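You operate a simulated robot arm through the tools that you are given. There is no shell and no other tool. Be economical: measure what you need, move in short steps, check, and stop when the job is done.

Carry out the task below with a simulated robot arm. There is one attempt and no reset: what you move stays moved.

TASK
Clamp the grey union, turn its nut up to the white mark, then stand it in the green tray.
Fine: not past the mark; leave the vice open.

Only the result counts: the job must be done as asked and must still hold three seconds after the hand-in. Knocking over, shifting, dropping, spilling or breaking anything else fails it.

THE ROBOT
A 7-joint arm with a two-finger parallel gripper, fixed in place. Base frame: the origin is at the foot of the arm, x ahead of it, y to its left, z up; the work surface is at about z = 92. Units: cm, degrees, N and s.
Its first joint turns from -166.0 to 166.0 degrees. Payload 4.4 kg.
The TCP is the grasp point between the finger pads, 2.3 cm short of the fingertips. In the tool frame z runs along the fingers and y along their closing line. Largest opening 9.4 cm; finger width 3.8, thickness 1; the body of the gripper, 5.4 by 9.6 cm, starts 3.9 cm behind the TCP.
Orientation is that of the tool frame in the base frame, as a unit quaternion [w, x, y, z]. With the fingers straight down and closing along the base's y, the tool's x points along the base's -x, its y along +y and its z along -z.

THE INTERFACE
- The arm moves only by the tool move_arm. Its argument "moves" is a list of rows, each a list of 7 numbers: the shift along the base's x, y, z in cm, then the turn, a rotation vector about the base's x, y, z in degrees, then the opening, from 0 (shut) to 1 (fully open). In form: [[dx, dy, dz, rx, ry, rz, grip], ...]. A call has 1 to 8 rows; each row shifts and turns the commanded pose from where the row before left it. Rows are played at 5 a second. More than 5 cm and 8.6 degrees between two rows, or a gripper value outside its range, and nothing of the call is played. Where a pose cannot be reached the arm comes as near as it can. A force on the tool above 90 N (or 10 N above the force at the start of the call, whichever is more), or a blocked arm, ends the call early, and 0.2 s more pass. The fingers move at their own pace (about 7.2 cm/s each) and stop on an object; they squeeze with about 35 N. The grip force told is the motor's: it shows also when the fingers shut on nothing. Time passes only in rows, and 0.2 s behind the last, so rows that do not move let the fingers close. The reply holds the time, the measured pose of the TCP, the force on the tool along the base axes, the opening and the grip force, in the units named above and with some noise, and new pictures: "show" is both (left out), scene, wrist or none.
- Cameras (640 x 400 px; columns grow to the right, rows downward): "scene" is fixed at [4.91, -49.95, 153.14]; the picture's right is [0.74, -0.67, 0.00], its down [-0.23, -0.25, -0.94] and it looks along [0.63, 0.70, -0.34] (base axes); focal length 361 px, centre (320, 200). "wrist" rides on the gripper at [8.6, 1.6, -7.5] in the tool frame; the picture's right is [-0.18, 0.98, 0.00], its down [-0.58, -0.11, -0.81] and it looks along [-0.79, -0.15, 0.59] (tool axes); focal length 243 px, centre (320, 200). There is no depth. A picture from a camera that has moved, and an enlarged one, comes with that camera's place and axes in the base frame and with its lens.
- zoom(camera, box): a new picture of the part [left, top, right, bottom] of that camera's present view, enlarged. The clock stands still meanwhile.
- finish_job(): hands the job in; it is judged then, once.

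Go step by step. Nothing tells you positions but the pictures and the camera data: compare them with the known pose of the tool, close in by small moves and look again before you grip or let go. The budget is 120 turns and 170 pictures, counting those below and the enlarged ones. Unless the task says otherwise, let go and move clear before handing in, and close with one line.

The tools are called after "Request:" by a JSON object that holds its "method" and its "body". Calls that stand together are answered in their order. move_arm: Moves the arm, as the interface text tells. Its arguments: {"type":"object","properties":{"moves":{"type":"array"},"show":{"type":"string","enum":["both","scene","wrist","none"]}},"required":["moves"]} The other tools are called the same way: zoom (camera, box) takes an enlarged picture of a part of a camera's view; finish_job () hands the job in.

At the start:

```text
time_s: 0.0
tcp_pos: [63.24, 11.71, 133.05]
ee_rot: [0.0, -0.001, 1.0, 0.0]
contact_force: [-0.5, 0.0, -0.6]
opening: 9.39
grasp_force: 0.0
```

scene: 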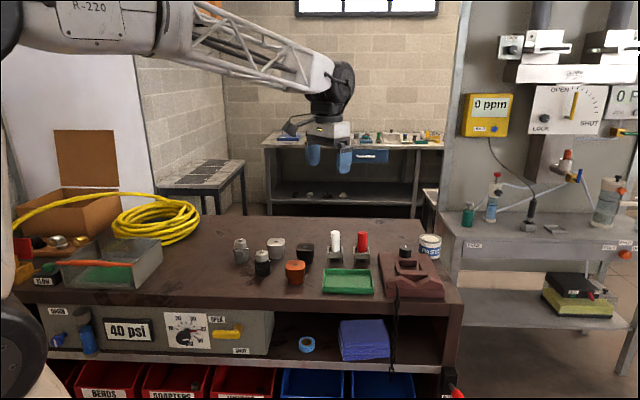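
wrist: 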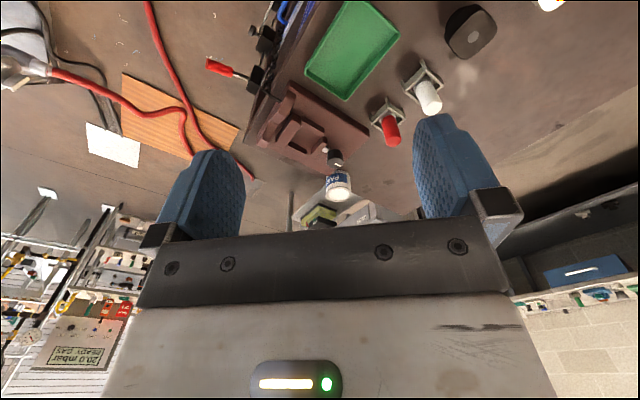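

I see a bench with small fittings, a green tray and a brown vice at the right end. I will zoom in to identify the grey union and the vice.

Request:
{"method": "zoom", "body": {"camera": "scene", "box": [220, 220, 340, 295]}}

Request:
{"method": "zoom", "body": {"camera": "scene", "box": [320, 225, 460, 312]}}

Request:
{"method": "zoom", "body": {"camera": "wrist", "box": [200, 0, 520, 200]}}

```text
5.33 times, centred on (280, 258) of scene
camera zoom: at [4.91, -49.95, 153.14], right [0.74, -0.67, 0.0], down [-0.23, -0.25, -0.94], along [0.63, 0.7, -0.34], focal length 1924 px, centre (533, -107)
```

zoom: 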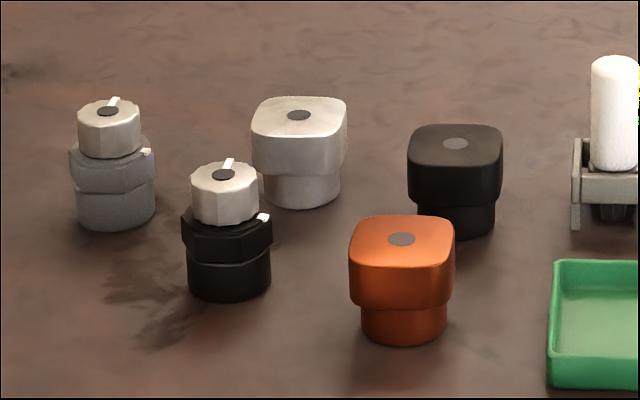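

```text
4.57 times, centred on (390, 268) of scene
camera zoom: at [4.91, -49.95, 153.14], right [0.74, -0.67, 0.0], down [-0.23, -0.25, -0.94], along [0.63, 0.7, -0.34], focal length 1649 px, centre (0, -113)
```

zoom: 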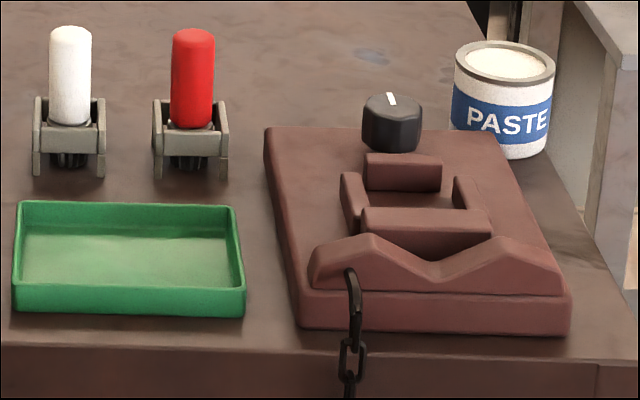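

```text
2.00 times, centred on (360, 100) of wrist
camera zoom: at [54.65, 13.25, 140.54], right [0.18, 0.98, 0.0], down [0.58, -0.11, 0.81], along [0.79, -0.15, -0.59], focal length 485 px, centre (240, 400)
```

zoom: 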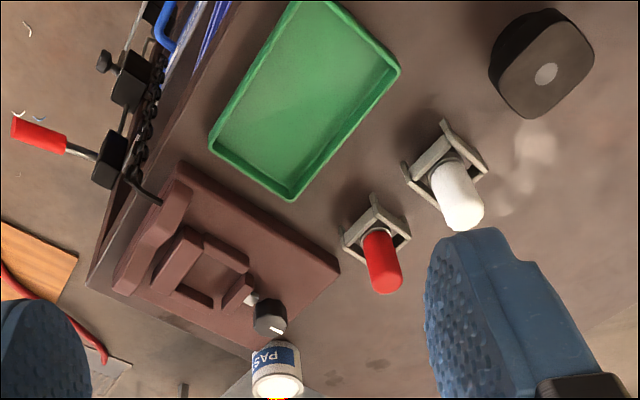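

The grey union is at about (58, 50), the vice at about (90, 3) and its black knob at about (96, 9). I'll move the wrist camera nearer to see how the vice works.

Request:
{"method": "move_arm", "body": {"moves": [[3, -2, -4.0, 0, 0, 0, 1], [3, -2, -4.0, 0, 0, 0, 1], [3, -2, -4, 0, 0, 0, 1], [2, -1, -4, 0, 0, 0, 1], [0, 0, 0, 0, 0, 0, 1]], "show": "wrist"}}

```text
refused: row 1 steps farther than a row can; nothing moved
```

The step was too long (5.4 cm), so I'm repeating it with shorter rows.

Request:
{"method": "move_arm", "body": {"moves": [[2.5, -1.5, -3.5, 0, 0, 0, 1], [2.5, -1.5, -3.5, 0, 0, 0, 1], [2.5, -1.5, -3.5, 0, 0, 0, 1], [2.5, -1.5, -3.5, 0, 0, 0, 1], [2, -1, -3, 0, 0, 0, 1], [0, 0, 0, 0, 0, 0, 1]], "show": "wrist"}}

Request:
{"method": "zoom", "body": {"camera": "wrist", "box": [160, 0, 480, 200]}}

```text
time_s: 1.4
tcp_pos: [75.36, 4.62, 115.96]
ee_rot: [0.0, 0.0, 1.0, 0.0]
contact_force: [-0.1, 0.1, -0.1]
opening: 9.41
grasp_force: 0.0
camera wrist: at [66.72, 6.25, 123.46], right [0.18, 0.98, 0.0], down [0.58, -0.11, 0.81], along [0.79, -0.15, -0.59], focal length 243 px, centre (320, 200)
```

wrist: 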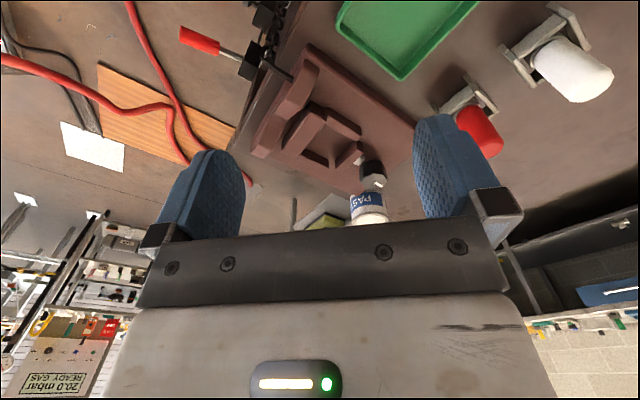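

```text
2.00 times, centred on (320, 100) of wrist
camera zoom: at [66.72, 6.25, 123.46], right [0.18, 0.98, 0.0], down [0.58, -0.11, 0.81], along [0.79, -0.15, -0.59], focal length 485 px, centre (320, 400)
```

zoom: 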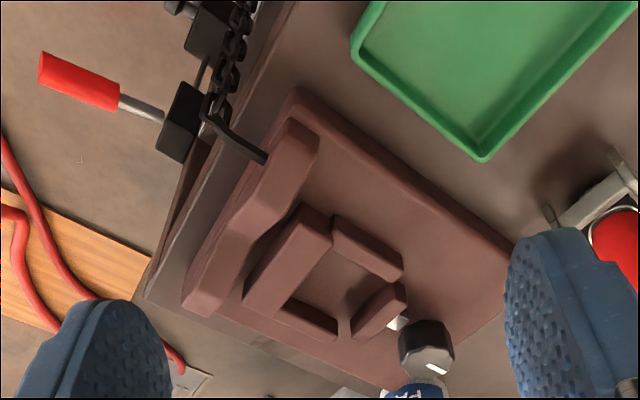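

The socket has three fixed walls and a movable jaw, pushed by a screw with the black knob. I'm zooming further to measure the geometry.

Request:
{"method": "zoom", "body": {"camera": "wrist", "box": [260, 80, 420, 200]}}

Request:
{"method": "zoom", "body": {"camera": "scene", "box": [380, 235, 450, 300]}}

```text
3.33 times, centred on (340, 140) of wrist
camera zoom: at [66.72, 6.25, 123.46], right [0.18, 0.98, 0.0], down [0.58, -0.11, 0.81], along [0.79, -0.15, -0.59], focal length 809 px, centre (253, 400)
```

zoom: 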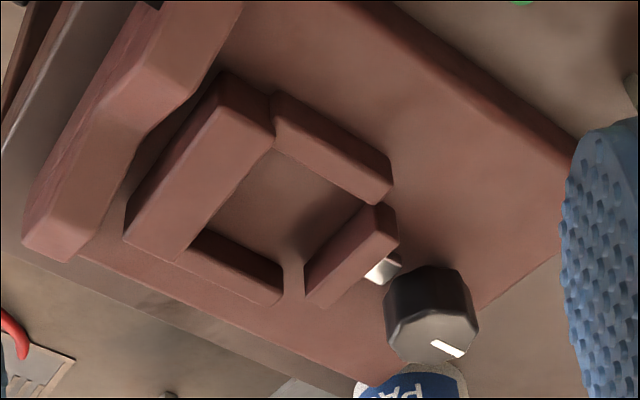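

```text
6.15 times, centred on (415, 268) of scene
camera zoom: at [4.91, -49.95, 153.14], right [0.74, -0.67, 0.0], down [-0.23, -0.25, -0.94], along [0.63, 0.7, -0.34], focal length 2220 px, centre (-265, -215)
```

zoom: 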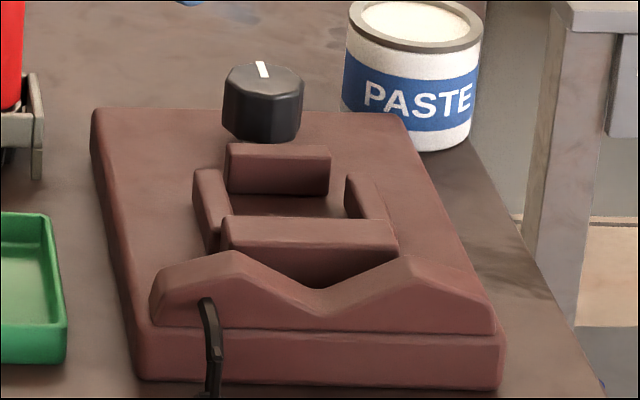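

The vice plate lies at about 45° in the base frame, with the knob on a vertical axis near (98, 10) and the socket near (90.3, 2.8). Next I'll look at the grey union closely.

Request:
{"method": "move_arm", "body": {"moves": [[-2, 4.2, 0, 0, 0, 0, 1], [-2, 4.2, 0, 0, 0, 0, 1], [-2, 4.2, 0, 0, 0, 0, 1], [-2, 4.2, 0, 0, 0, 0, 1], [-2, 4.2, 0, 0, 0, 0, 1], [-2, 4.2, 0, 0, 0, 0, 1], [-2, 4.2, 0, 0, 0, 0, 1], [-2, 4.2, 0, 0, 0, 0, 1]], "show": "none"}}

Request:
{"method": "move_arm", "body": {"moves": [[-2.5, 4.2, 0, 0, 0, 0, 1], [-2.5, 4.2, -1, 0, 0, 0, 1], [-3, 3.4, -2, 0, 0, 0, 1], [0, 0, -2, 0, 0, 0, 1], [0, 0, 0, 0, 0, 0, 1]], "show": "wrist"}}

Request:
{"method": "zoom", "body": {"camera": "wrist", "box": [240, 40, 440, 165]}}

```text
time_s: 3.2
tcp_pos: [59.17, 38.25, 116.1]
ee_rot: [-0.001, 0.0, 1.0, 0.0]
contact_force: [-0.8, 0.3, 0.3]
opening: 9.41
grasp_force: 0.0
```

```text
time_s: 4.4
tcp_pos: [51.14, 50.14, 111.02]
ee_rot: [-0.001, 0.0, 1.0, 0.0]
contact_force: [-0.1, -0.2, 0.2]
opening: 9.37
grasp_force: 0.1
camera wrist: at [42.63, 51.71, 118.44], right [0.18, 0.98, 0.0], down [0.58, -0.11, 0.81], along [0.79, -0.15, -0.59], focal length 243 px, centre (320, 200)
```

wrist: 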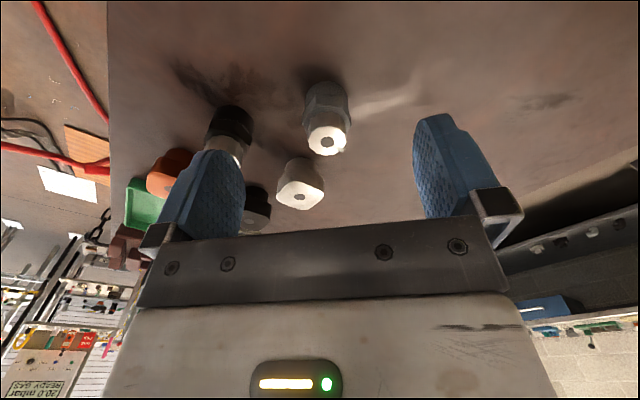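

```text
3.20 times, centred on (340, 102) of wrist
camera zoom: at [42.63, 51.71, 118.44], right [0.18, 0.98, 0.0], down [0.58, -0.11, 0.81], along [0.79, -0.15, -0.59], focal length 776 px, centre (256, 512)
```

zoom: 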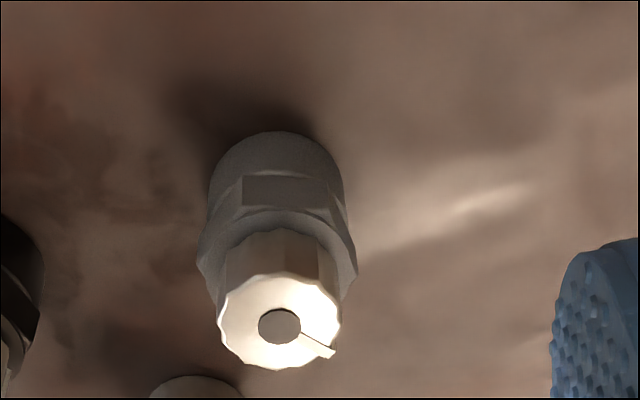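

The union's pointer faces about +45° azimuth and its mark about -28°, so the nut needs a clockwise turn. I'll zoom the scene camera on it for the flange's flats.

Request:
{"method": "zoom", "body": {"camera": "scene", "box": [226, 232, 258, 268]}}

Request:
{"method": "zoom", "body": {"camera": "wrist", "box": [290, 70, 370, 160]}}

```text
11.11 times, centred on (242, 250) of scene
camera zoom: at [4.91, -49.95, 153.14], right [0.74, -0.67, 0.0], down [-0.23, -0.25, -0.94], along [0.63, 0.7, -0.34], focal length 4008 px, centre (1187, -356)
```

zoom: 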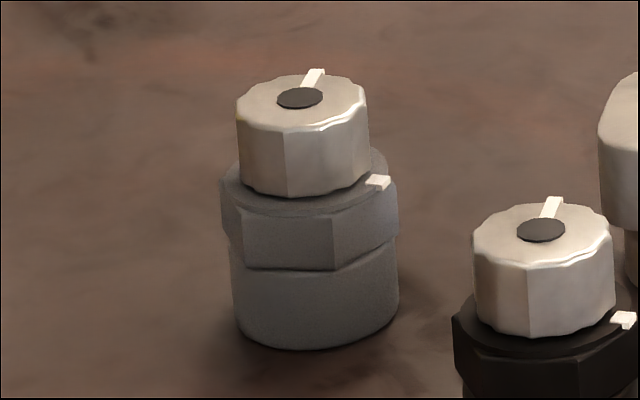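

```text
4.44 times, centred on (330, 115) of wrist
camera zoom: at [42.63, 51.71, 118.44], right [0.18, 0.98, 0.0], down [0.58, -0.11, 0.81], along [0.79, -0.15, -0.59], focal length 1078 px, centre (276, 578)
```

zoom: 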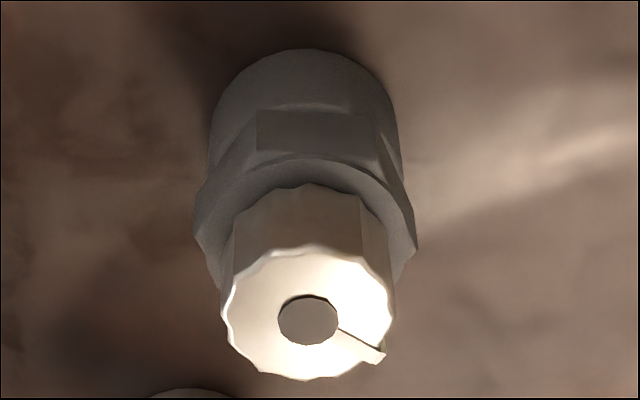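

The flange is a hex with a pair of flats facing about 45°, which already matches the vice axis. I'll turn the hand +15° so the fingers close on another pair of flats (about 105°), centre it over the union near (59, 49.4) and come down part way.

Request:
{"method": "move_arm", "body": {"moves": [[2.5, -0.3, 0, 0, 0, 7.5, 1], [2.7, -0.3, 0, 0, 0, 7.5, 1], [2.7, -0.15, -2, 0, 0, 0, 1], [0, 0, -3, 0, 0, 0, 1], [0, 0, 0, 0, 0, 0, 1]], "show": "both"}}

Request:
{"method": "zoom", "body": {"camera": "wrist", "box": [200, 80, 460, 242]}}

Request:
{"method": "zoom", "body": {"camera": "scene", "box": [200, 200, 296, 260]}}

```text
time_s: 5.6
tcp_pos: [59.18, 49.42, 105.92]
ee_rot: [0.0, -0.131, 0.991, 0.0]
contact_force: [-0.7, -0.3, -0.3]
opening: 9.35
grasp_force: 0.2
camera wrist: at [50.41, 48.63, 113.48], right [-0.08, 1.0, 0.0], down [0.59, 0.05, 0.81], along [0.8, 0.06, -0.59], focal length 243 px, centre (320, 200)
```

scene: 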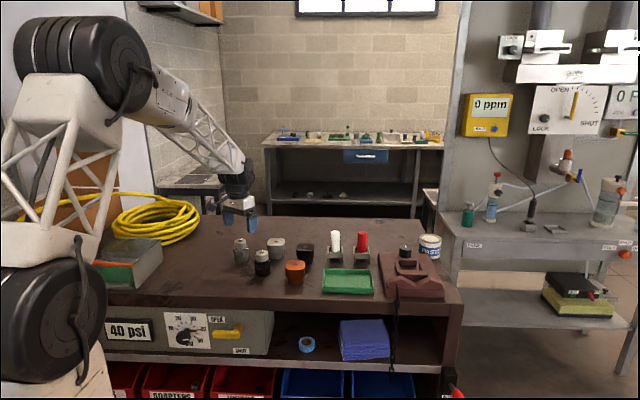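
wrist: 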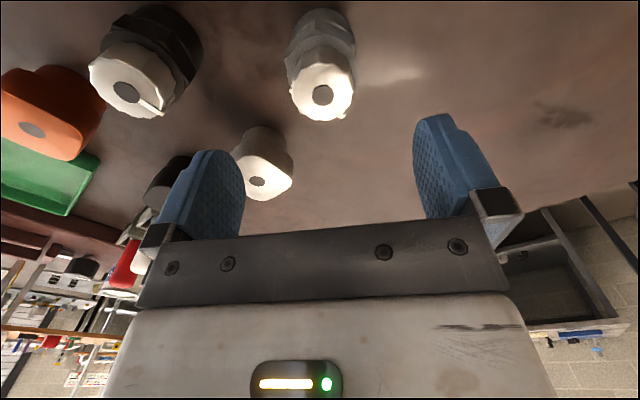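

```text
2.46 times, centred on (330, 161) of wrist
camera zoom: at [50.41, 48.63, 113.48], right [-0.08, 1.0, 0.0], down [0.59, 0.05, 0.81], along [0.8, 0.06, -0.59], focal length 597 px, centre (295, 296)
```

zoom: 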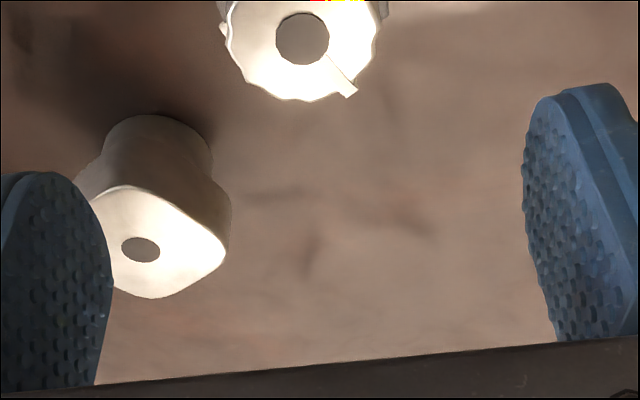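

```text
6.67 times, centred on (248, 230) of scene
camera zoom: at [4.91, -49.95, 153.14], right [0.74, -0.67, 0.0], down [-0.23, -0.25, -0.94], along [0.63, 0.7, -0.34], focal length 2405 px, centre (800, 0)
```

zoom: 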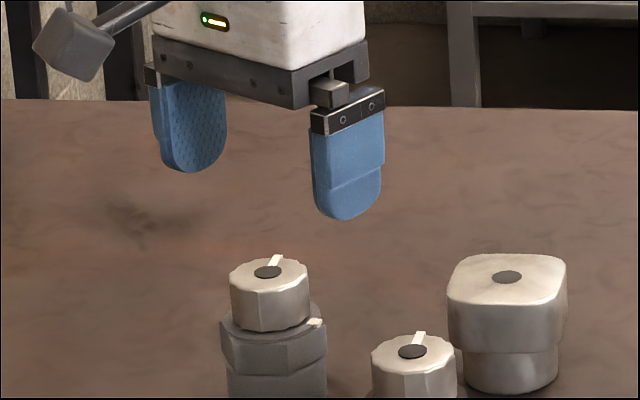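

The hand is nearly centred over the union. I'll go down to TCP z ≈ 96.6 so the pads meet the flange, then check.

Request:
{"method": "move_arm", "body": {"moves": [[-0.3, 0, -3, 0, 0, 0, 1], [0, 0, -3, 0, 0, 0, 1], [0, 0, -2.3, 0, 0, 0, 1], [0, 0, -1, 0, 0, 0, 1], [0, 0, 0, 0, 0, 0, 1]], "show": "wrist"}}

Request:
{"method": "zoom", "body": {"camera": "scene", "box": [206, 220, 286, 270]}}

```text
time_s: 6.8
tcp_pos: [58.84, 49.42, 96.85]
ee_rot: [0.0, -0.13, 0.991, 0.0]
contact_force: [0.3, 0.3, 0.6]
opening: 9.39
grasp_force: 0.2
camera wrist: at [50.1, 48.62, 104.26], right [-0.08, 1.0, 0.0], down [0.59, 0.05, 0.81], along [0.8, 0.06, -0.59], focal length 243 px, centre (320, 200)
```

wrist: 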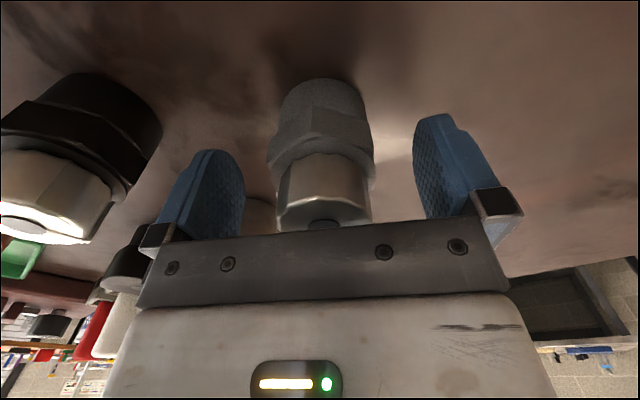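

```text
8.00 times, centred on (246, 245) of scene
camera zoom: at [4.91, -49.95, 153.14], right [0.74, -0.67, 0.0], down [-0.23, -0.25, -0.94], along [0.63, 0.7, -0.34], focal length 2886 px, centre (912, -160)
```

zoom: 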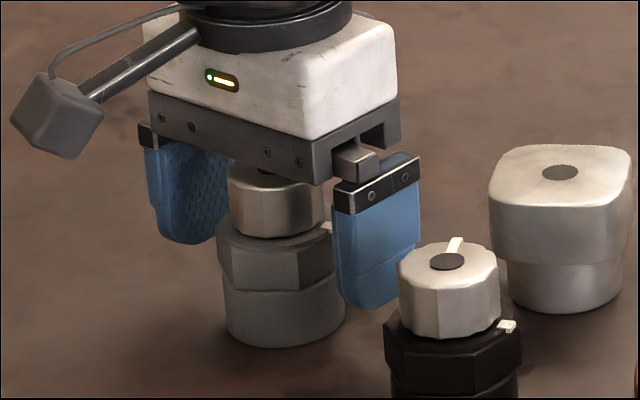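

The union sits between the pads at flange height. I'm closing on it.

Request:
{"method": "move_arm", "body": {"moves": [[0, 0, 0, 0, 0, 0, 0.5], [0, 0, 0, 0, 0, 0, 0.3], [0, 0, 0, 0, 0, 0, 0.3], [0, 0, 0, 0, 0, 0, 0.3]], "show": "wrist"}}

Request:
{"method": "zoom", "body": {"camera": "scene", "box": [206, 220, 286, 270]}}

```text
time_s: 7.8
tcp_pos: [58.81, 49.32, 96.95]
ee_rot: [0.0, -0.131, 0.991, 0.0]
contact_force: [0.8, 1.1, 0.8]
opening: 4.96
grasp_force: 35.3
camera wrist: at [50.1, 48.62, 104.29], right [-0.08, 1.0, 0.0], down [0.59, 0.05, 0.81], along [0.8, 0.06, -0.59], focal length 243 px, centre (320, 200)
```

wrist: 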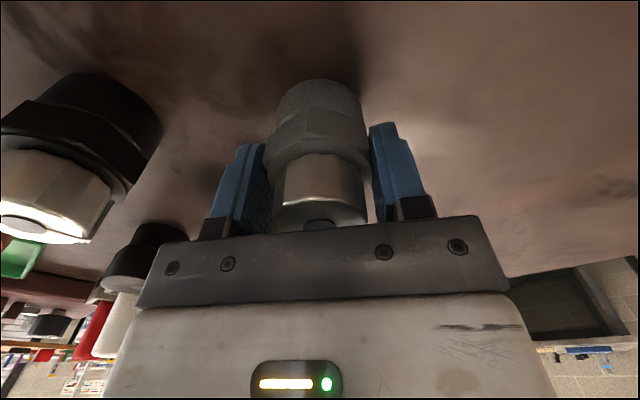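

```text
8.00 times, centred on (246, 245) of scene
camera zoom: at [4.91, -49.95, 153.14], right [0.74, -0.67, 0.0], down [-0.23, -0.25, -0.94], along [0.63, 0.7, -0.34], focal length 2886 px, centre (912, -160)
```

zoom: 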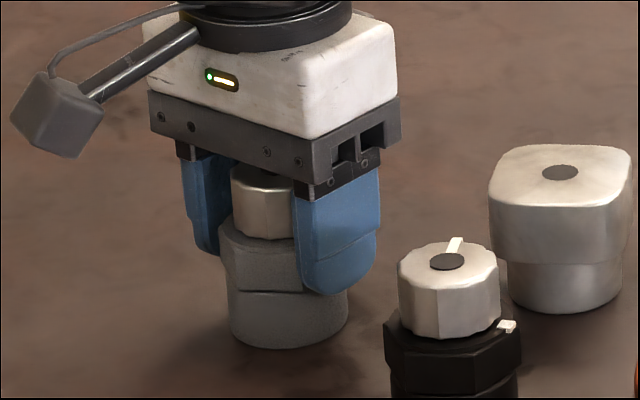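

The flange is gripped on flats at 4.96 cm. Lifting and carrying it toward the vice.

Request:
{"method": "move_arm", "body": {"moves": [[0, 0, 2, 0, 0, 0, 0.3], [0, 0, 4, 0, 0, 0, 0.3], [0, 0, 4.5, 0, 0, 0, 0.3], [1, -1.5, 4.2, 0, 0, 0, 0.3], [2.7, -4, 1, 0, 0, 0, 0.3], [2.7, -4.0, 0, 0, 0, 0, 0.3], [2.7, -4.0, 0, 0, 0, 0, 0.3], [2.7, -4.0, 0, 0, 0, 0, 0.3]], "show": "none"}}

Request:
{"method": "move_arm", "body": {"moves": [[2.7, -4, 0, 0, 0, 0, 0.3], [2.7, -4.0, 0, 0, 0, 0, 0.3], [2.7, -4.0, 0, 0, 0, 0, 0.3], [2.7, -4.0, 0, 0, 0, 0, 0.3], [2.7, -4.0, 0, 0, 0, 0, 0.3], [2.7, -4.0, 0, 0, 0, 0, 0.3], [2.0, -3.5, 0, 0, 0, 0, 0.3], [0, 0, 0, 0, 0, 0, 0.3]], "show": "both"}}

```text
time_s: 9.6
tcp_pos: [70.7, 31.71, 112.58]
ee_rot: [0.0, -0.131, 0.991, 0.001]
contact_force: [0.9, -0.1, -4.5]
opening: 4.93
grasp_force: 35.6
```

```text
time_s: 11.4
tcp_pos: [88.96, 4.15, 112.62]
ee_rot: [0.0, -0.131, 0.991, 0.0]
contact_force: [0.3, 0.4, -5.2]
opening: 4.91
grasp_force: 34.9
camera wrist: at [80.15, 3.5, 119.99], right [-0.08, 1.0, 0.0], down [0.59, 0.05, 0.81], along [0.8, 0.06, -0.59], focal length 243 px, centre (320, 200)
```

scene: 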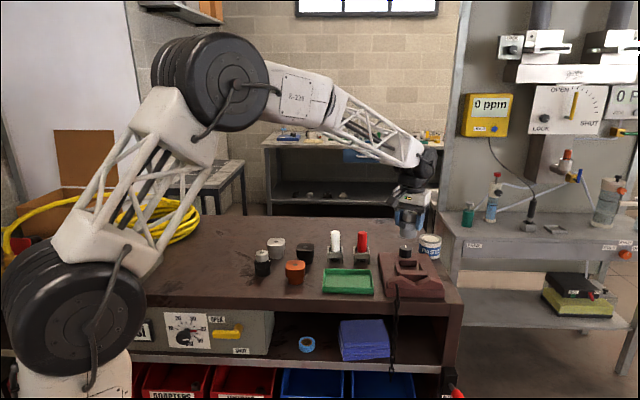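
wrist: 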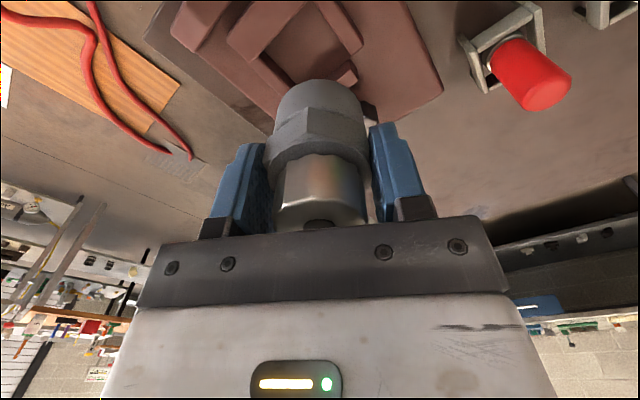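

The union is above the vice. I'm zooming to triangulate the socket against the earlier wrist view.

Request:
{"method": "zoom", "body": {"camera": "wrist", "box": [140, 0, 460, 160]}}

Request:
{"method": "zoom", "body": {"camera": "scene", "box": [370, 190, 450, 300]}}

```text
2.00 times, centred on (300, 80) of wrist
camera zoom: at [80.15, 3.5, 119.99], right [-0.08, 1.0, 0.0], down [0.59, 0.05, 0.81], along [0.8, 0.06, -0.59], focal length 485 px, centre (360, 440)
```

zoom: 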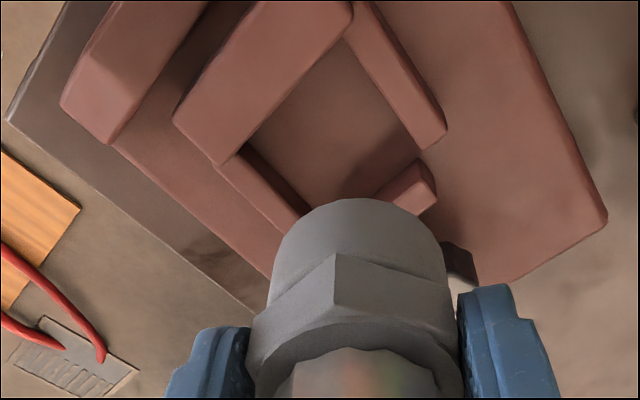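

```text
3.64 times, centred on (410, 245) of scene
camera zoom: at [4.91, -49.95, 153.14], right [0.74, -0.67, 0.0], down [-0.23, -0.25, -0.94], along [0.63, 0.7, -0.34], focal length 1312 px, centre (-7, 36)
```

zoom: 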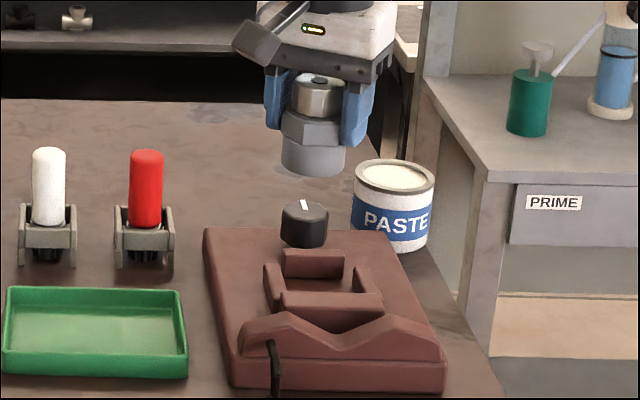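

The socket centre triangulates to about (89.7, 3.1), with wall tops near z 97.2, a clear gap of about 5.4 by 6.15 cm and its axis at 45°. I'm aligning and lowering until the union's bottom is just above the walls.

Request:
{"method": "move_arm", "body": {"moves": [[0.4, -0.5, -3, 0, 0, 0, 0.3], [0.35, -0.55, -3, 0, 0, 0, 0.3], [0, 0, -3, 0, 0, 0, 0.3], [0, 0, 0, 0, 0, 0, 0.3]], "show": "wrist"}}

Request:
{"method": "zoom", "body": {"camera": "wrist", "box": [200, 0, 440, 150]}}

Request:
{"method": "zoom", "body": {"camera": "scene", "box": [375, 220, 455, 300]}}

```text
time_s: 12.4
tcp_pos: [89.6, 3.24, 103.44]
ee_rot: [0.001, -0.131, 0.991, 0.001]
contact_force: [-0.2, 0.3, -4.6]
opening: 4.9
grasp_force: 35.0
camera wrist: at [80.9, 2.57, 110.85], right [-0.08, 1.0, 0.0], down [0.59, 0.05, 0.81], along [0.8, 0.06, -0.59], focal length 243 px, centre (320, 200)
```

wrist: 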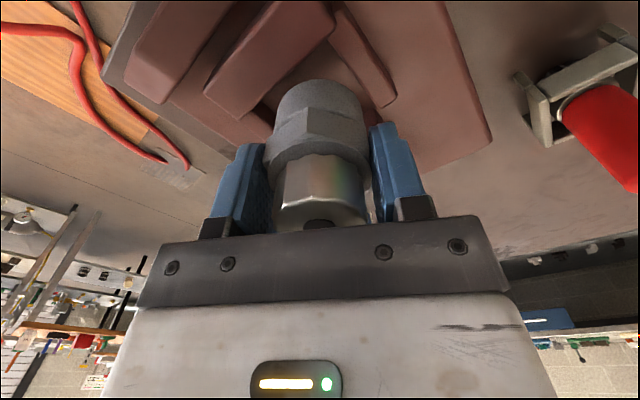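

```text
2.67 times, centred on (320, 75) of wrist
camera zoom: at [80.9, 2.57, 110.85], right [-0.08, 1.0, 0.0], down [0.59, 0.05, 0.81], along [0.8, 0.06, -0.59], focal length 647 px, centre (320, 533)
```

zoom: 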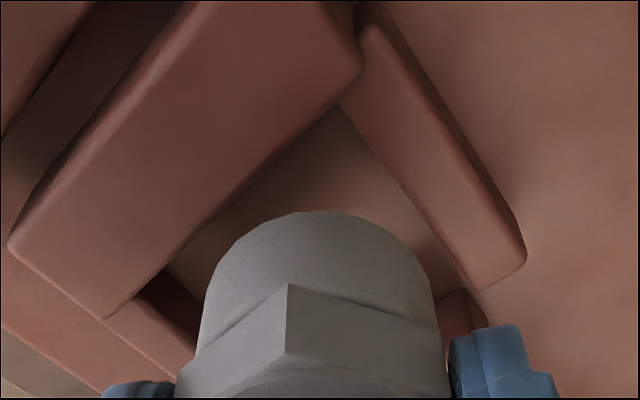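

```text
5.00 times, centred on (415, 260) of scene
camera zoom: at [4.91, -49.95, 153.14], right [0.74, -0.67, 0.0], down [-0.23, -0.25, -0.94], along [0.63, 0.7, -0.34], focal length 1804 px, centre (-155, -100)
```

zoom: 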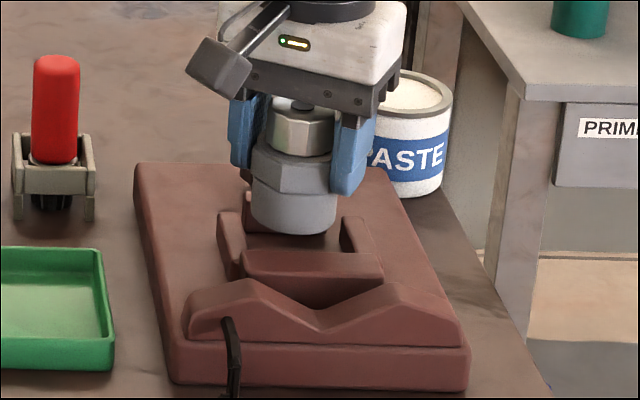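

The estimates agree between views and the union is over the socket. I'm lowering it gently into place.

Request:
{"method": "move_arm", "body": {"moves": [[0.07, -0.07, -1, 0, 0, 0, 0.3], [0, 0, -1, 0, 0, 0, 0.3], [0, 0, -0.6, 0, 0, 0, 0.3], [0, 0, 0, 0, 0, 0, 0.3]], "show": "none"}}

Request:
{"method": "zoom", "body": {"camera": "scene", "box": [375, 220, 455, 300]}}

```text
time_s: 13.4
tcp_pos: [89.65, 3.17, 100.94]
ee_rot: [0.0, -0.13, 0.991, 0.0]
contact_force: [-0.2, 0.1, -5.0]
opening: 4.92
grasp_force: 35.3
```

```text
5.00 times, centred on (415, 260) of scene
camera zoom: at [4.91, -49.95, 153.14], right [0.74, -0.67, 0.0], down [-0.23, -0.25, -0.94], along [0.63, 0.7, -0.34], focal length 1804 px, centre (-155, -100)
```

zoom: 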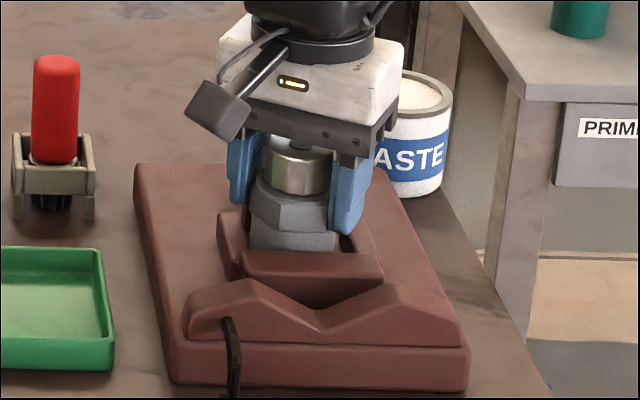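

No contact, and the bottom is now inside the walls. I'm continuing in small steps while watching the force.

Request:
{"method": "move_arm", "body": {"moves": [[0, 0, -0.4, 0, 0, 0, 0.3], [0, 0, -0.4, 0, 0, 0, 0.3], [0, 0, -0.3, 0, 0, 0, 0.3], [0, 0, 0, 0, 0, 0, 0.3]], "show": "none"}}

Request:
{"method": "zoom", "body": {"camera": "scene", "box": [390, 230, 440, 280]}}

```text
time_s: 14.4
tcp_pos: [89.77, 3.27, 100.12]
ee_rot: [0.002, -0.131, 0.991, 0.0]
contact_force: [-16.7, -4.8, 41.6]
opening: 4.93
grasp_force: 34.5
```

```text
8.00 times, centred on (415, 255) of scene
camera zoom: at [4.91, -49.95, 153.14], right [0.74, -0.67, 0.0], down [-0.23, -0.25, -0.94], along [0.63, 0.7, -0.34], focal length 2886 px, centre (-440, -240)
```

zoom: 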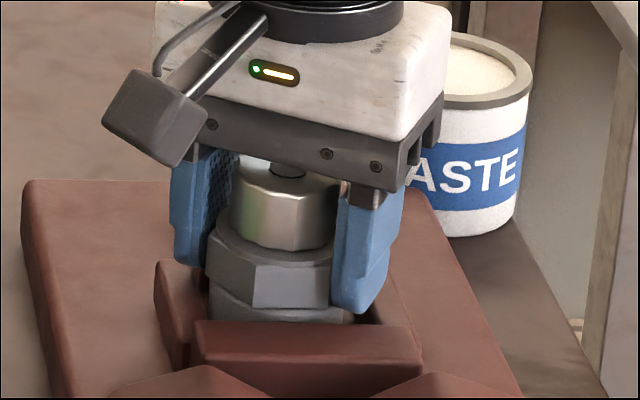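

The bottom is resting on the vice floor (about z 95.1). I'll relieve the pressure, open and lift clear.

Request:
{"method": "move_arm", "body": {"moves": [[0, 0, 0.25, 0, 0, 0, 0.3], [0, 0, 0, 0, 0, 0, 0.45], [0, 0, 0, 0, 0, 0, 0.8], [0, 0, 0, 0, 0, 0, 0.8], [0, 0, 2.5, 0, 0, 0, 0.8], [0, 0, 4, 0, 0, 0, 0.8], [0, 0, 4, 0, 0, 0, 0.8], [0, 0, 0, 0, 0, 0, 0.8]], "show": "wrist"}}

Request:
{"method": "zoom", "body": {"camera": "wrist", "box": [200, 0, 440, 150]}}

Request:
{"method": "zoom", "body": {"camera": "scene", "box": [380, 220, 444, 284]}}

```text
time_s: 16.2
tcp_pos: [89.61, 3.32, 110.48]
ee_rot: [0.0, -0.131, 0.991, 0.001]
contact_force: [-0.8, 0.0, -0.6]
opening: 7.53
grasp_force: 0.1
camera wrist: at [80.93, 2.53, 117.95], right [-0.08, 1.0, 0.0], down [0.59, 0.05, 0.81], along [0.8, 0.06, -0.59], focal length 243 px, centre (320, 200)
```

wrist: 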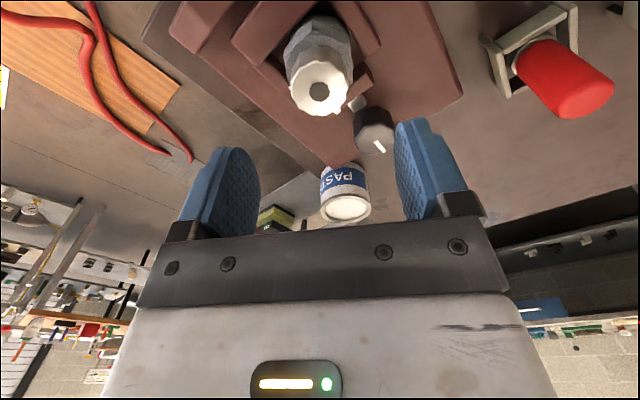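

```text
2.67 times, centred on (320, 75) of wrist
camera zoom: at [80.93, 2.53, 117.95], right [-0.08, 1.0, 0.0], down [0.59, 0.05, 0.81], along [0.8, 0.06, -0.59], focal length 647 px, centre (320, 533)
```

zoom: 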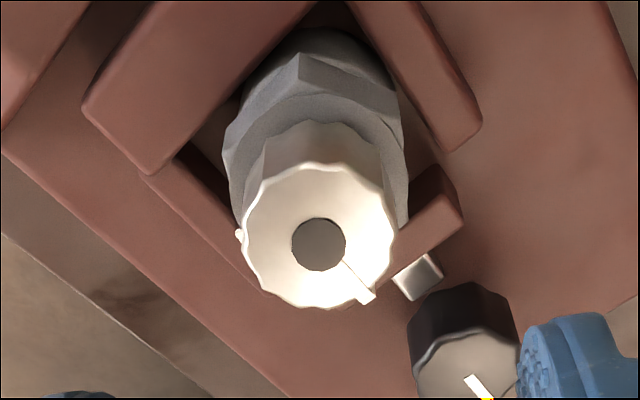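

```text
6.25 times, centred on (412, 252) of scene
camera zoom: at [4.91, -49.95, 153.14], right [0.74, -0.67, 0.0], down [-0.23, -0.25, -0.94], along [0.63, 0.7, -0.34], focal length 2254 px, centre (-255, -125)
```

zoom: 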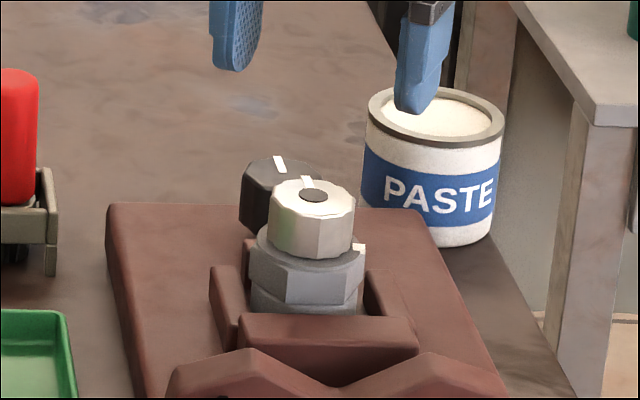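

The union stands in the vice with the pointer near +45° and its mark on the corner near -45°. Now I'm measuring the vice knob.

Request:
{"method": "zoom", "body": {"camera": "wrist", "box": [330, 80, 430, 170]}}

```text
4.44 times, centred on (380, 125) of wrist
camera zoom: at [80.93, 2.53, 117.95], right [-0.08, 1.0, 0.0], down [0.59, 0.05, 0.81], along [0.8, 0.06, -0.59], focal length 1078 px, centre (53, 533)
```

zoom: 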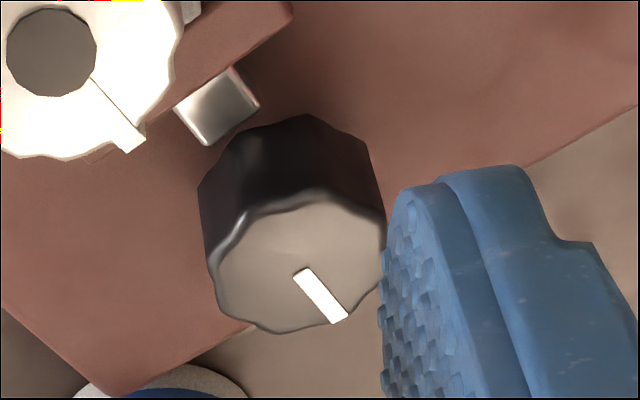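

The knob triangulates to about (96.4, 9.25) with its top near z 98.6 and a diameter of 3.9 cm. I'm moving above it and going down partly.

Request:
{"method": "move_arm", "body": {"moves": [[3.4, 3, 0, 0, 0, 0, 0.8], [3.4, 3, 0, 0, 0, 0, 0.8], [0, 0, -3, 0, 0, 0, 0.8], [0, 0, -3, 0, 0, 0, 0.8], [0, 0, 0, 0, 0, 0, 0.8]], "show": "wrist"}}

Request:
{"method": "zoom", "body": {"camera": "scene", "box": [370, 200, 450, 280]}}

```text
time_s: 17.4
tcp_pos: [96.42, 9.27, 104.43]
ee_rot: [-0.001, -0.131, 0.991, 0.0]
contact_force: [-0.2, 0.3, -0.3]
opening: 7.51
grasp_force: 0.0
camera wrist: at [87.72, 8.56, 111.9], right [-0.08, 1.0, 0.0], down [0.59, 0.05, 0.81], along [0.8, 0.06, -0.59], focal length 243 px, centre (320, 200)
```

wrist: 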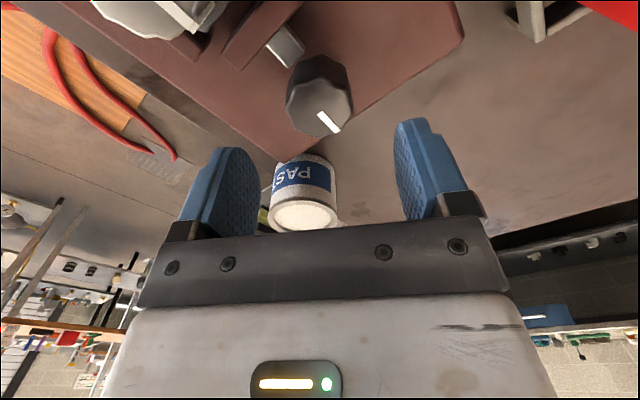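

```text
5.00 times, centred on (410, 240) of scene
camera zoom: at [4.91, -49.95, 153.14], right [0.74, -0.67, 0.0], down [-0.23, -0.25, -0.94], along [0.63, 0.7, -0.34], focal length 1804 px, centre (-130, 0)
```

zoom: 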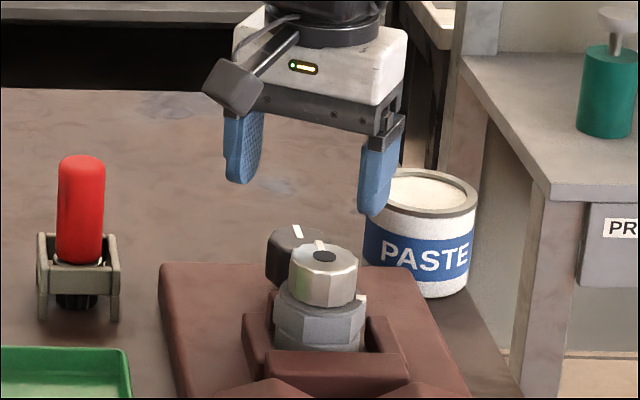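

The knob is centred between the fingers. I'm lowering to TCP z 98.7 and closing on it.

Request:
{"method": "move_arm", "body": {"moves": [[-0.1, -0.07, -3, 0, 0, 0, 0.7], [0, 0, -2.0, 0, 0, 0, 0.7], [0, 0, -0.7, 0, 0, 0, 0.7], [0, 0, 0, 0, 0, 0, 0.5], [0, 0, 0, 0, 0, 0, 0.3], [0, 0, 0, 0, 0, 0, 0.3], [0, 0, 0, 0, 0, 0, 0.3]], "show": "wrist"}}

Request:
{"method": "zoom", "body": {"camera": "scene", "box": [370, 200, 450, 280]}}

```text
time_s: 19.0
tcp_pos: [96.3, 9.21, 98.81]
ee_rot: [0.0, -0.13, 0.991, 0.0]
contact_force: [-7.0, 16.7, -3.0]
opening: 3.96
grasp_force: 45.3
camera wrist: at [87.59, 8.53, 106.21], right [-0.08, 1.0, 0.0], down [0.59, 0.05, 0.81], along [0.8, 0.06, -0.59], focal length 243 px, centre (320, 200)
```

wrist: 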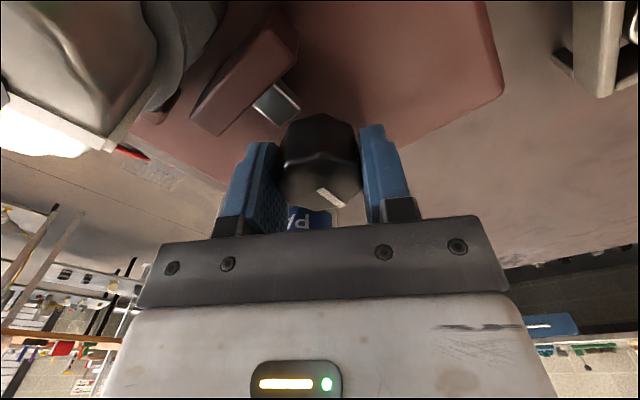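

```text
5.00 times, centred on (410, 240) of scene
camera zoom: at [4.91, -49.95, 153.14], right [0.74, -0.67, 0.0], down [-0.23, -0.25, -0.94], along [0.63, 0.7, -0.34], focal length 1804 px, centre (-130, 0)
```

zoom: 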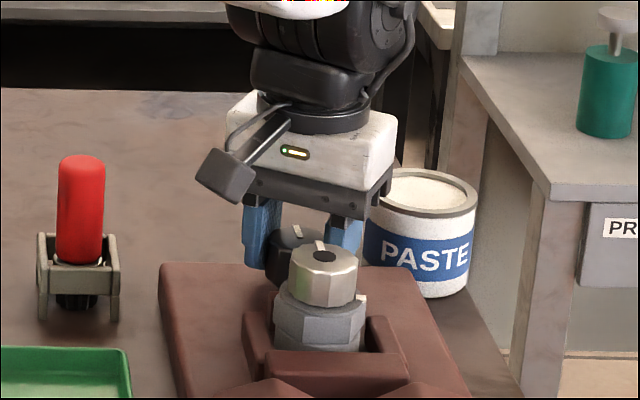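

The knob is held. I'll shift slightly to cut the side load and turn clockwise in small steps, watching the jaw and force.

Request:
{"method": "move_arm", "body": {"moves": [[-0.03, 0.12, 0, 0, 0, 0, 0.3], [0, 0, 0, 0, 0, -6, 0.3], [0, 0, 0, 0, 0, -6, 0.3], [0, 0, 0, 0, 0, -6, 0.3], [0, 0, 0, 0, 0, 0, 0.3]], "show": "wrist"}}

Request:
{"method": "zoom", "body": {"camera": "wrist", "box": [140, 0, 400, 220]}}

```text
time_s: 20.2
tcp_pos: [96.25, 9.16, 98.83]
ee_rot: [-0.001, 0.027, 1.0, 0.0]
contact_force: [-9.3, -5.9, -9.5]
opening: 3.97
grasp_force: 45.0
camera wrist: at [87.82, 11.25, 106.21], right [0.24, 0.97, 0.0], down [0.58, -0.14, 0.81], along [0.78, -0.19, -0.59], focal length 243 px, centre (320, 200)
```

wrist: 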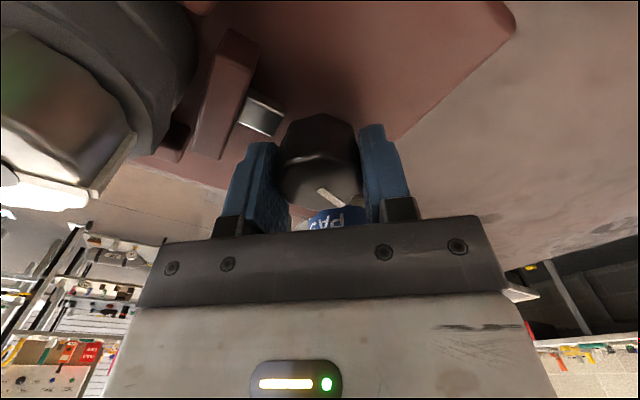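

```text
1.82 times, centred on (270, 110) of wrist
camera zoom: at [87.82, 11.25, 106.21], right [0.24, 0.97, 0.0], down [0.58, -0.14, 0.81], along [0.78, -0.19, -0.59], focal length 441 px, centre (411, 364)
```

zoom: 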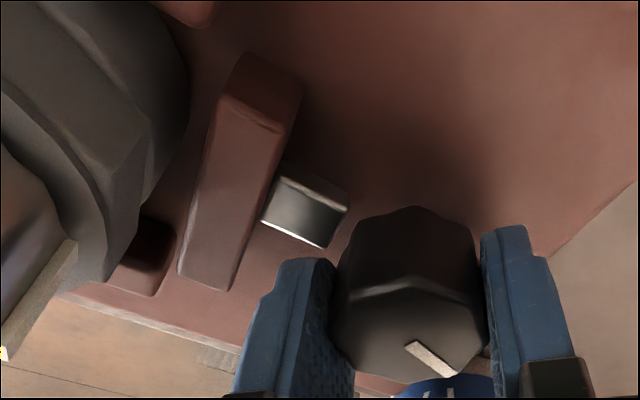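

The knob turns with the hand. I'll continue clockwise and see whether the jaw advances.

Request:
{"method": "move_arm", "body": {"moves": [[0, 0, 0, 0, 0, -7, 0.3], [0, 0, 0, 0, 0, -7, 0.3], [0, 0, 0, 0, 0, -7, 0.3], [0, 0, 0, 0, 0, -7, 0.3], [0, 0, 0, 0, 0, -7, 0.3], [0, 0, 0, 0, 0, 0, 0.3]], "show": "wrist"}}

Request:
{"method": "zoom", "body": {"camera": "scene", "box": [380, 220, 444, 284]}}

```text
time_s: 21.6
tcp_pos: [96.33, 9.23, 98.69]
ee_rot: [-0.001, 0.327, 0.945, 0.0]
contact_force: [-23.7, -35.7, -19.3]
opening: 3.98
grasp_force: 44.9
camera wrist: at [90.55, 15.72, 106.22], right [0.75, 0.66, 0.0], down [0.39, -0.44, 0.81], along [0.53, -0.61, -0.59], focal length 243 px, centre (320, 200)
```

wrist: 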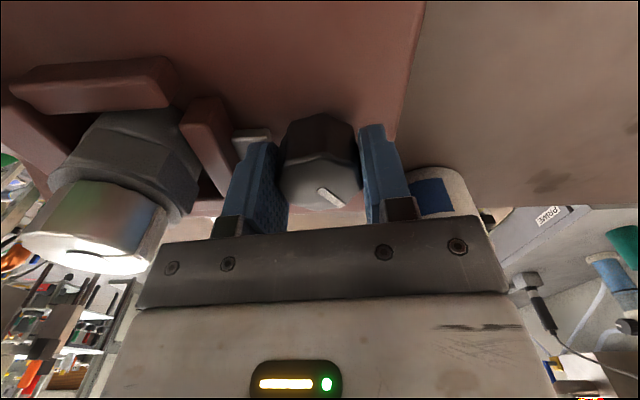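

```text
6.25 times, centred on (412, 252) of scene
camera zoom: at [4.91, -49.95, 153.14], right [0.74, -0.67, 0.0], down [-0.23, -0.25, -0.94], along [0.63, 0.7, -0.34], focal length 2254 px, centre (-255, -125)
```

zoom: 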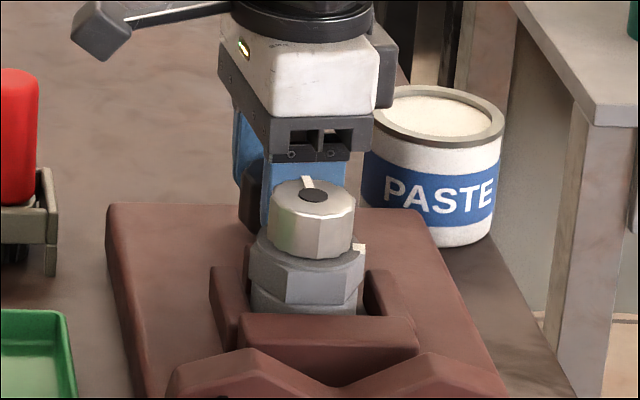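

The knob has turned 53° and the side load is up a bit. I'll re-centre and look at the jaw gap.

Request:
{"method": "move_arm", "body": {"moves": [[-0.08, -0.12, 0, 0, 0, 0, 0.3], [0, 0, 0, 0, 0, 0, 0.3]], "show": "none"}}

Request:
{"method": "zoom", "body": {"camera": "wrist", "box": [0, 20, 320, 220]}}

```text
time_s: 22.2
tcp_pos: [96.32, 9.05, 98.74]
ee_rot: [-0.001, 0.326, 0.945, 0.0]
contact_force: [-3.2, -21.4, -27.8]
opening: 3.96
grasp_force: 45.5
```

```text
2.00 times, centred on (160, 120) of wrist
camera zoom: at [90.52, 15.7, 106.22], right [0.75, 0.66, 0.0], down [0.39, -0.44, 0.81], along [0.53, -0.6, -0.59], focal length 485 px, centre (640, 360)
```

zoom: 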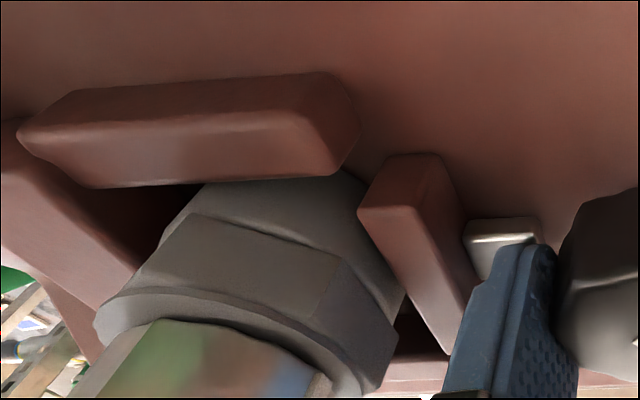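

The jaw looks close to the body but perhaps not pressing yet. I'm turning on.

Request:
{"method": "move_arm", "body": {"moves": [[0, -0.08, 0, 0, 0, -7, 0.3], [0, 0, 0, 0, 0, -7, 0.3], [0, 0, 0, 0, 0, -7, 0.3], [0, 0, 0, 0, 0, -7, 0.3], [0, 0, 0, 0, 0, 0, 0.3]], "show": "wrist"}}

Request:
{"method": "zoom", "body": {"camera": "wrist", "box": [0, 0, 340, 220]}}

```text
time_s: 23.4
tcp_pos: [96.35, 9.05, 98.71]
ee_rot: [-0.001, 0.545, 0.838, -0.001]
contact_force: [-13.9, -0.2, -28.6]
opening: 3.95
grasp_force: 45.3
camera wrist: at [94.26, 17.62, 106.22], right [0.97, 0.23, 0.0], down [0.14, -0.58, 0.81], along [0.19, -0.78, -0.59], focal length 243 px, centre (320, 200)
```

wrist: 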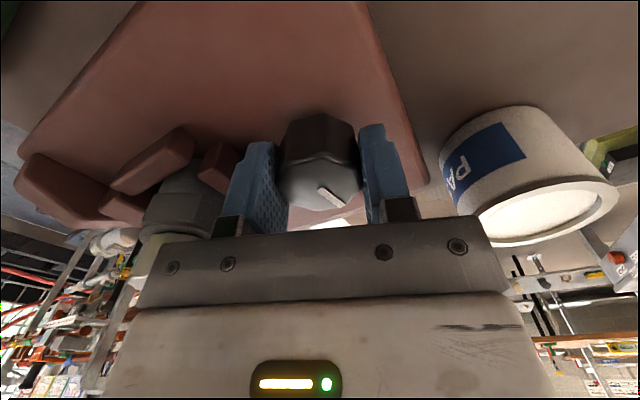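

```text
1.82 times, centred on (170, 110) of wrist
camera zoom: at [94.26, 17.62, 106.22], right [0.97, 0.23, 0.0], down [0.14, -0.58, 0.81], along [0.19, -0.78, -0.59], focal length 441 px, centre (593, 364)
```

zoom: 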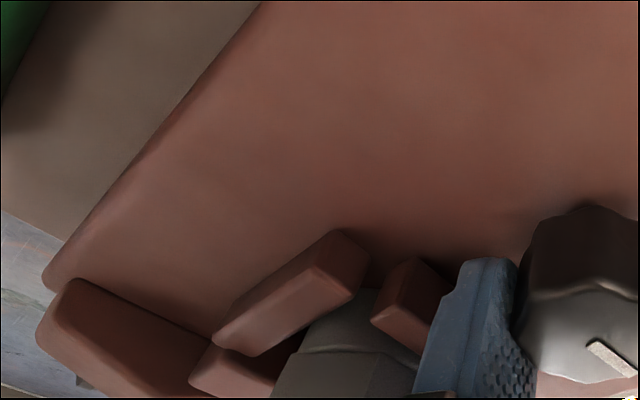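

Turned 81° with no slip so far. Going on.

Request:
{"method": "move_arm", "body": {"moves": [[0, 0, 0.03, 0, 0, -7, 0.3], [0, 0, 0, 0, 0, -7, 0.3], [0, 0, 0, 0, 0, -7, 0.3], [0, 0, 0, 0, 0, -7, 0.3], [0, 0, 0, 0, 0, 0, 0.3]], "show": "wrist"}}

Request:
{"method": "zoom", "body": {"camera": "scene", "box": [380, 220, 444, 284]}}

```text
time_s: 24.6
tcp_pos: [96.18, 9.04, 98.67]
ee_rot: [-0.001, 0.732, 0.682, 0.0]
contact_force: [-48.0, 5.7, -32.3]
opening: 4.0
grasp_force: 44.7
camera wrist: at [98.47, 17.56, 106.22], right [0.97, -0.25, 0.0], down [-0.15, -0.57, 0.81], along [-0.21, -0.78, -0.59], focal length 243 px, centre (320, 200)
```

wrist: 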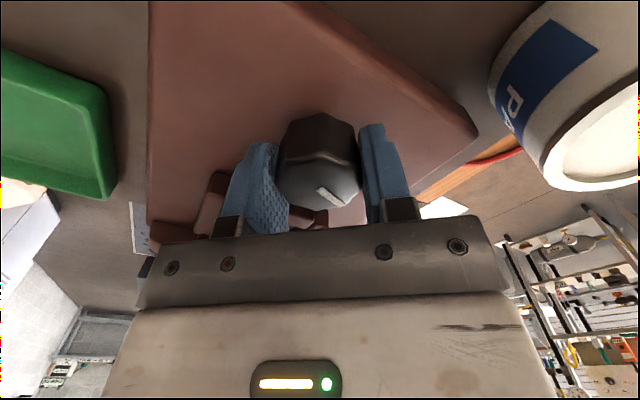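

```text
6.25 times, centred on (412, 252) of scene
camera zoom: at [4.91, -49.95, 153.14], right [0.74, -0.67, 0.0], down [-0.23, -0.25, -0.94], along [0.63, 0.7, -0.34], focal length 2254 px, centre (-255, -125)
```

zoom: 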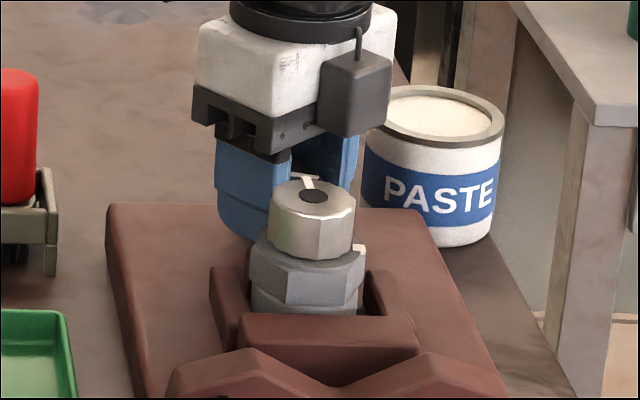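

Turned 109°; the side force grew in -x, so I'll ease that way and continue.

Request:
{"method": "move_arm", "body": {"moves": [[-0.15, 0, 0.1, 0, 0, 0, 0.3], [-0.05, 0, 0.05, 0, 0, -7, 0.3], [0, 0, 0, 0, 0, -7, 0.3], [0, 0, 0, 0, 0, 0, 0.3]], "show": "wrist"}}

```text
time_s: 25.6
tcp_pos: [96.14, 9.17, 99.38]
ee_rot: [0.002, 0.81, 0.587, 0.001]
contact_force: [-19.0, -0.1, 15.8]
opening: 3.87
grasp_force: 35.0
camera wrist: at [100.36, 16.74, 106.87], right [0.88, -0.48, 0.0], down [-0.29, -0.52, 0.8], along [-0.38, -0.71, -0.59], focal length 243 px, centre (320, 200)
```

wrist: 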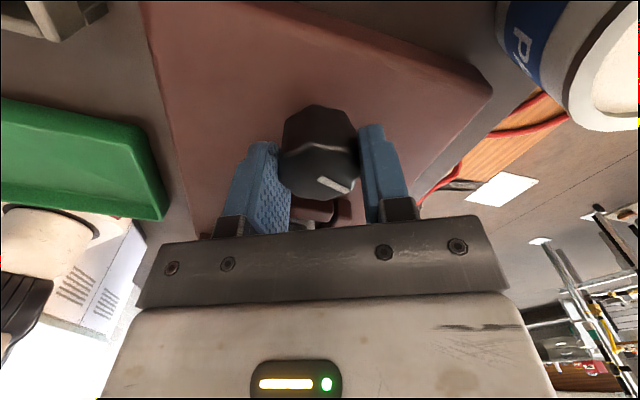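

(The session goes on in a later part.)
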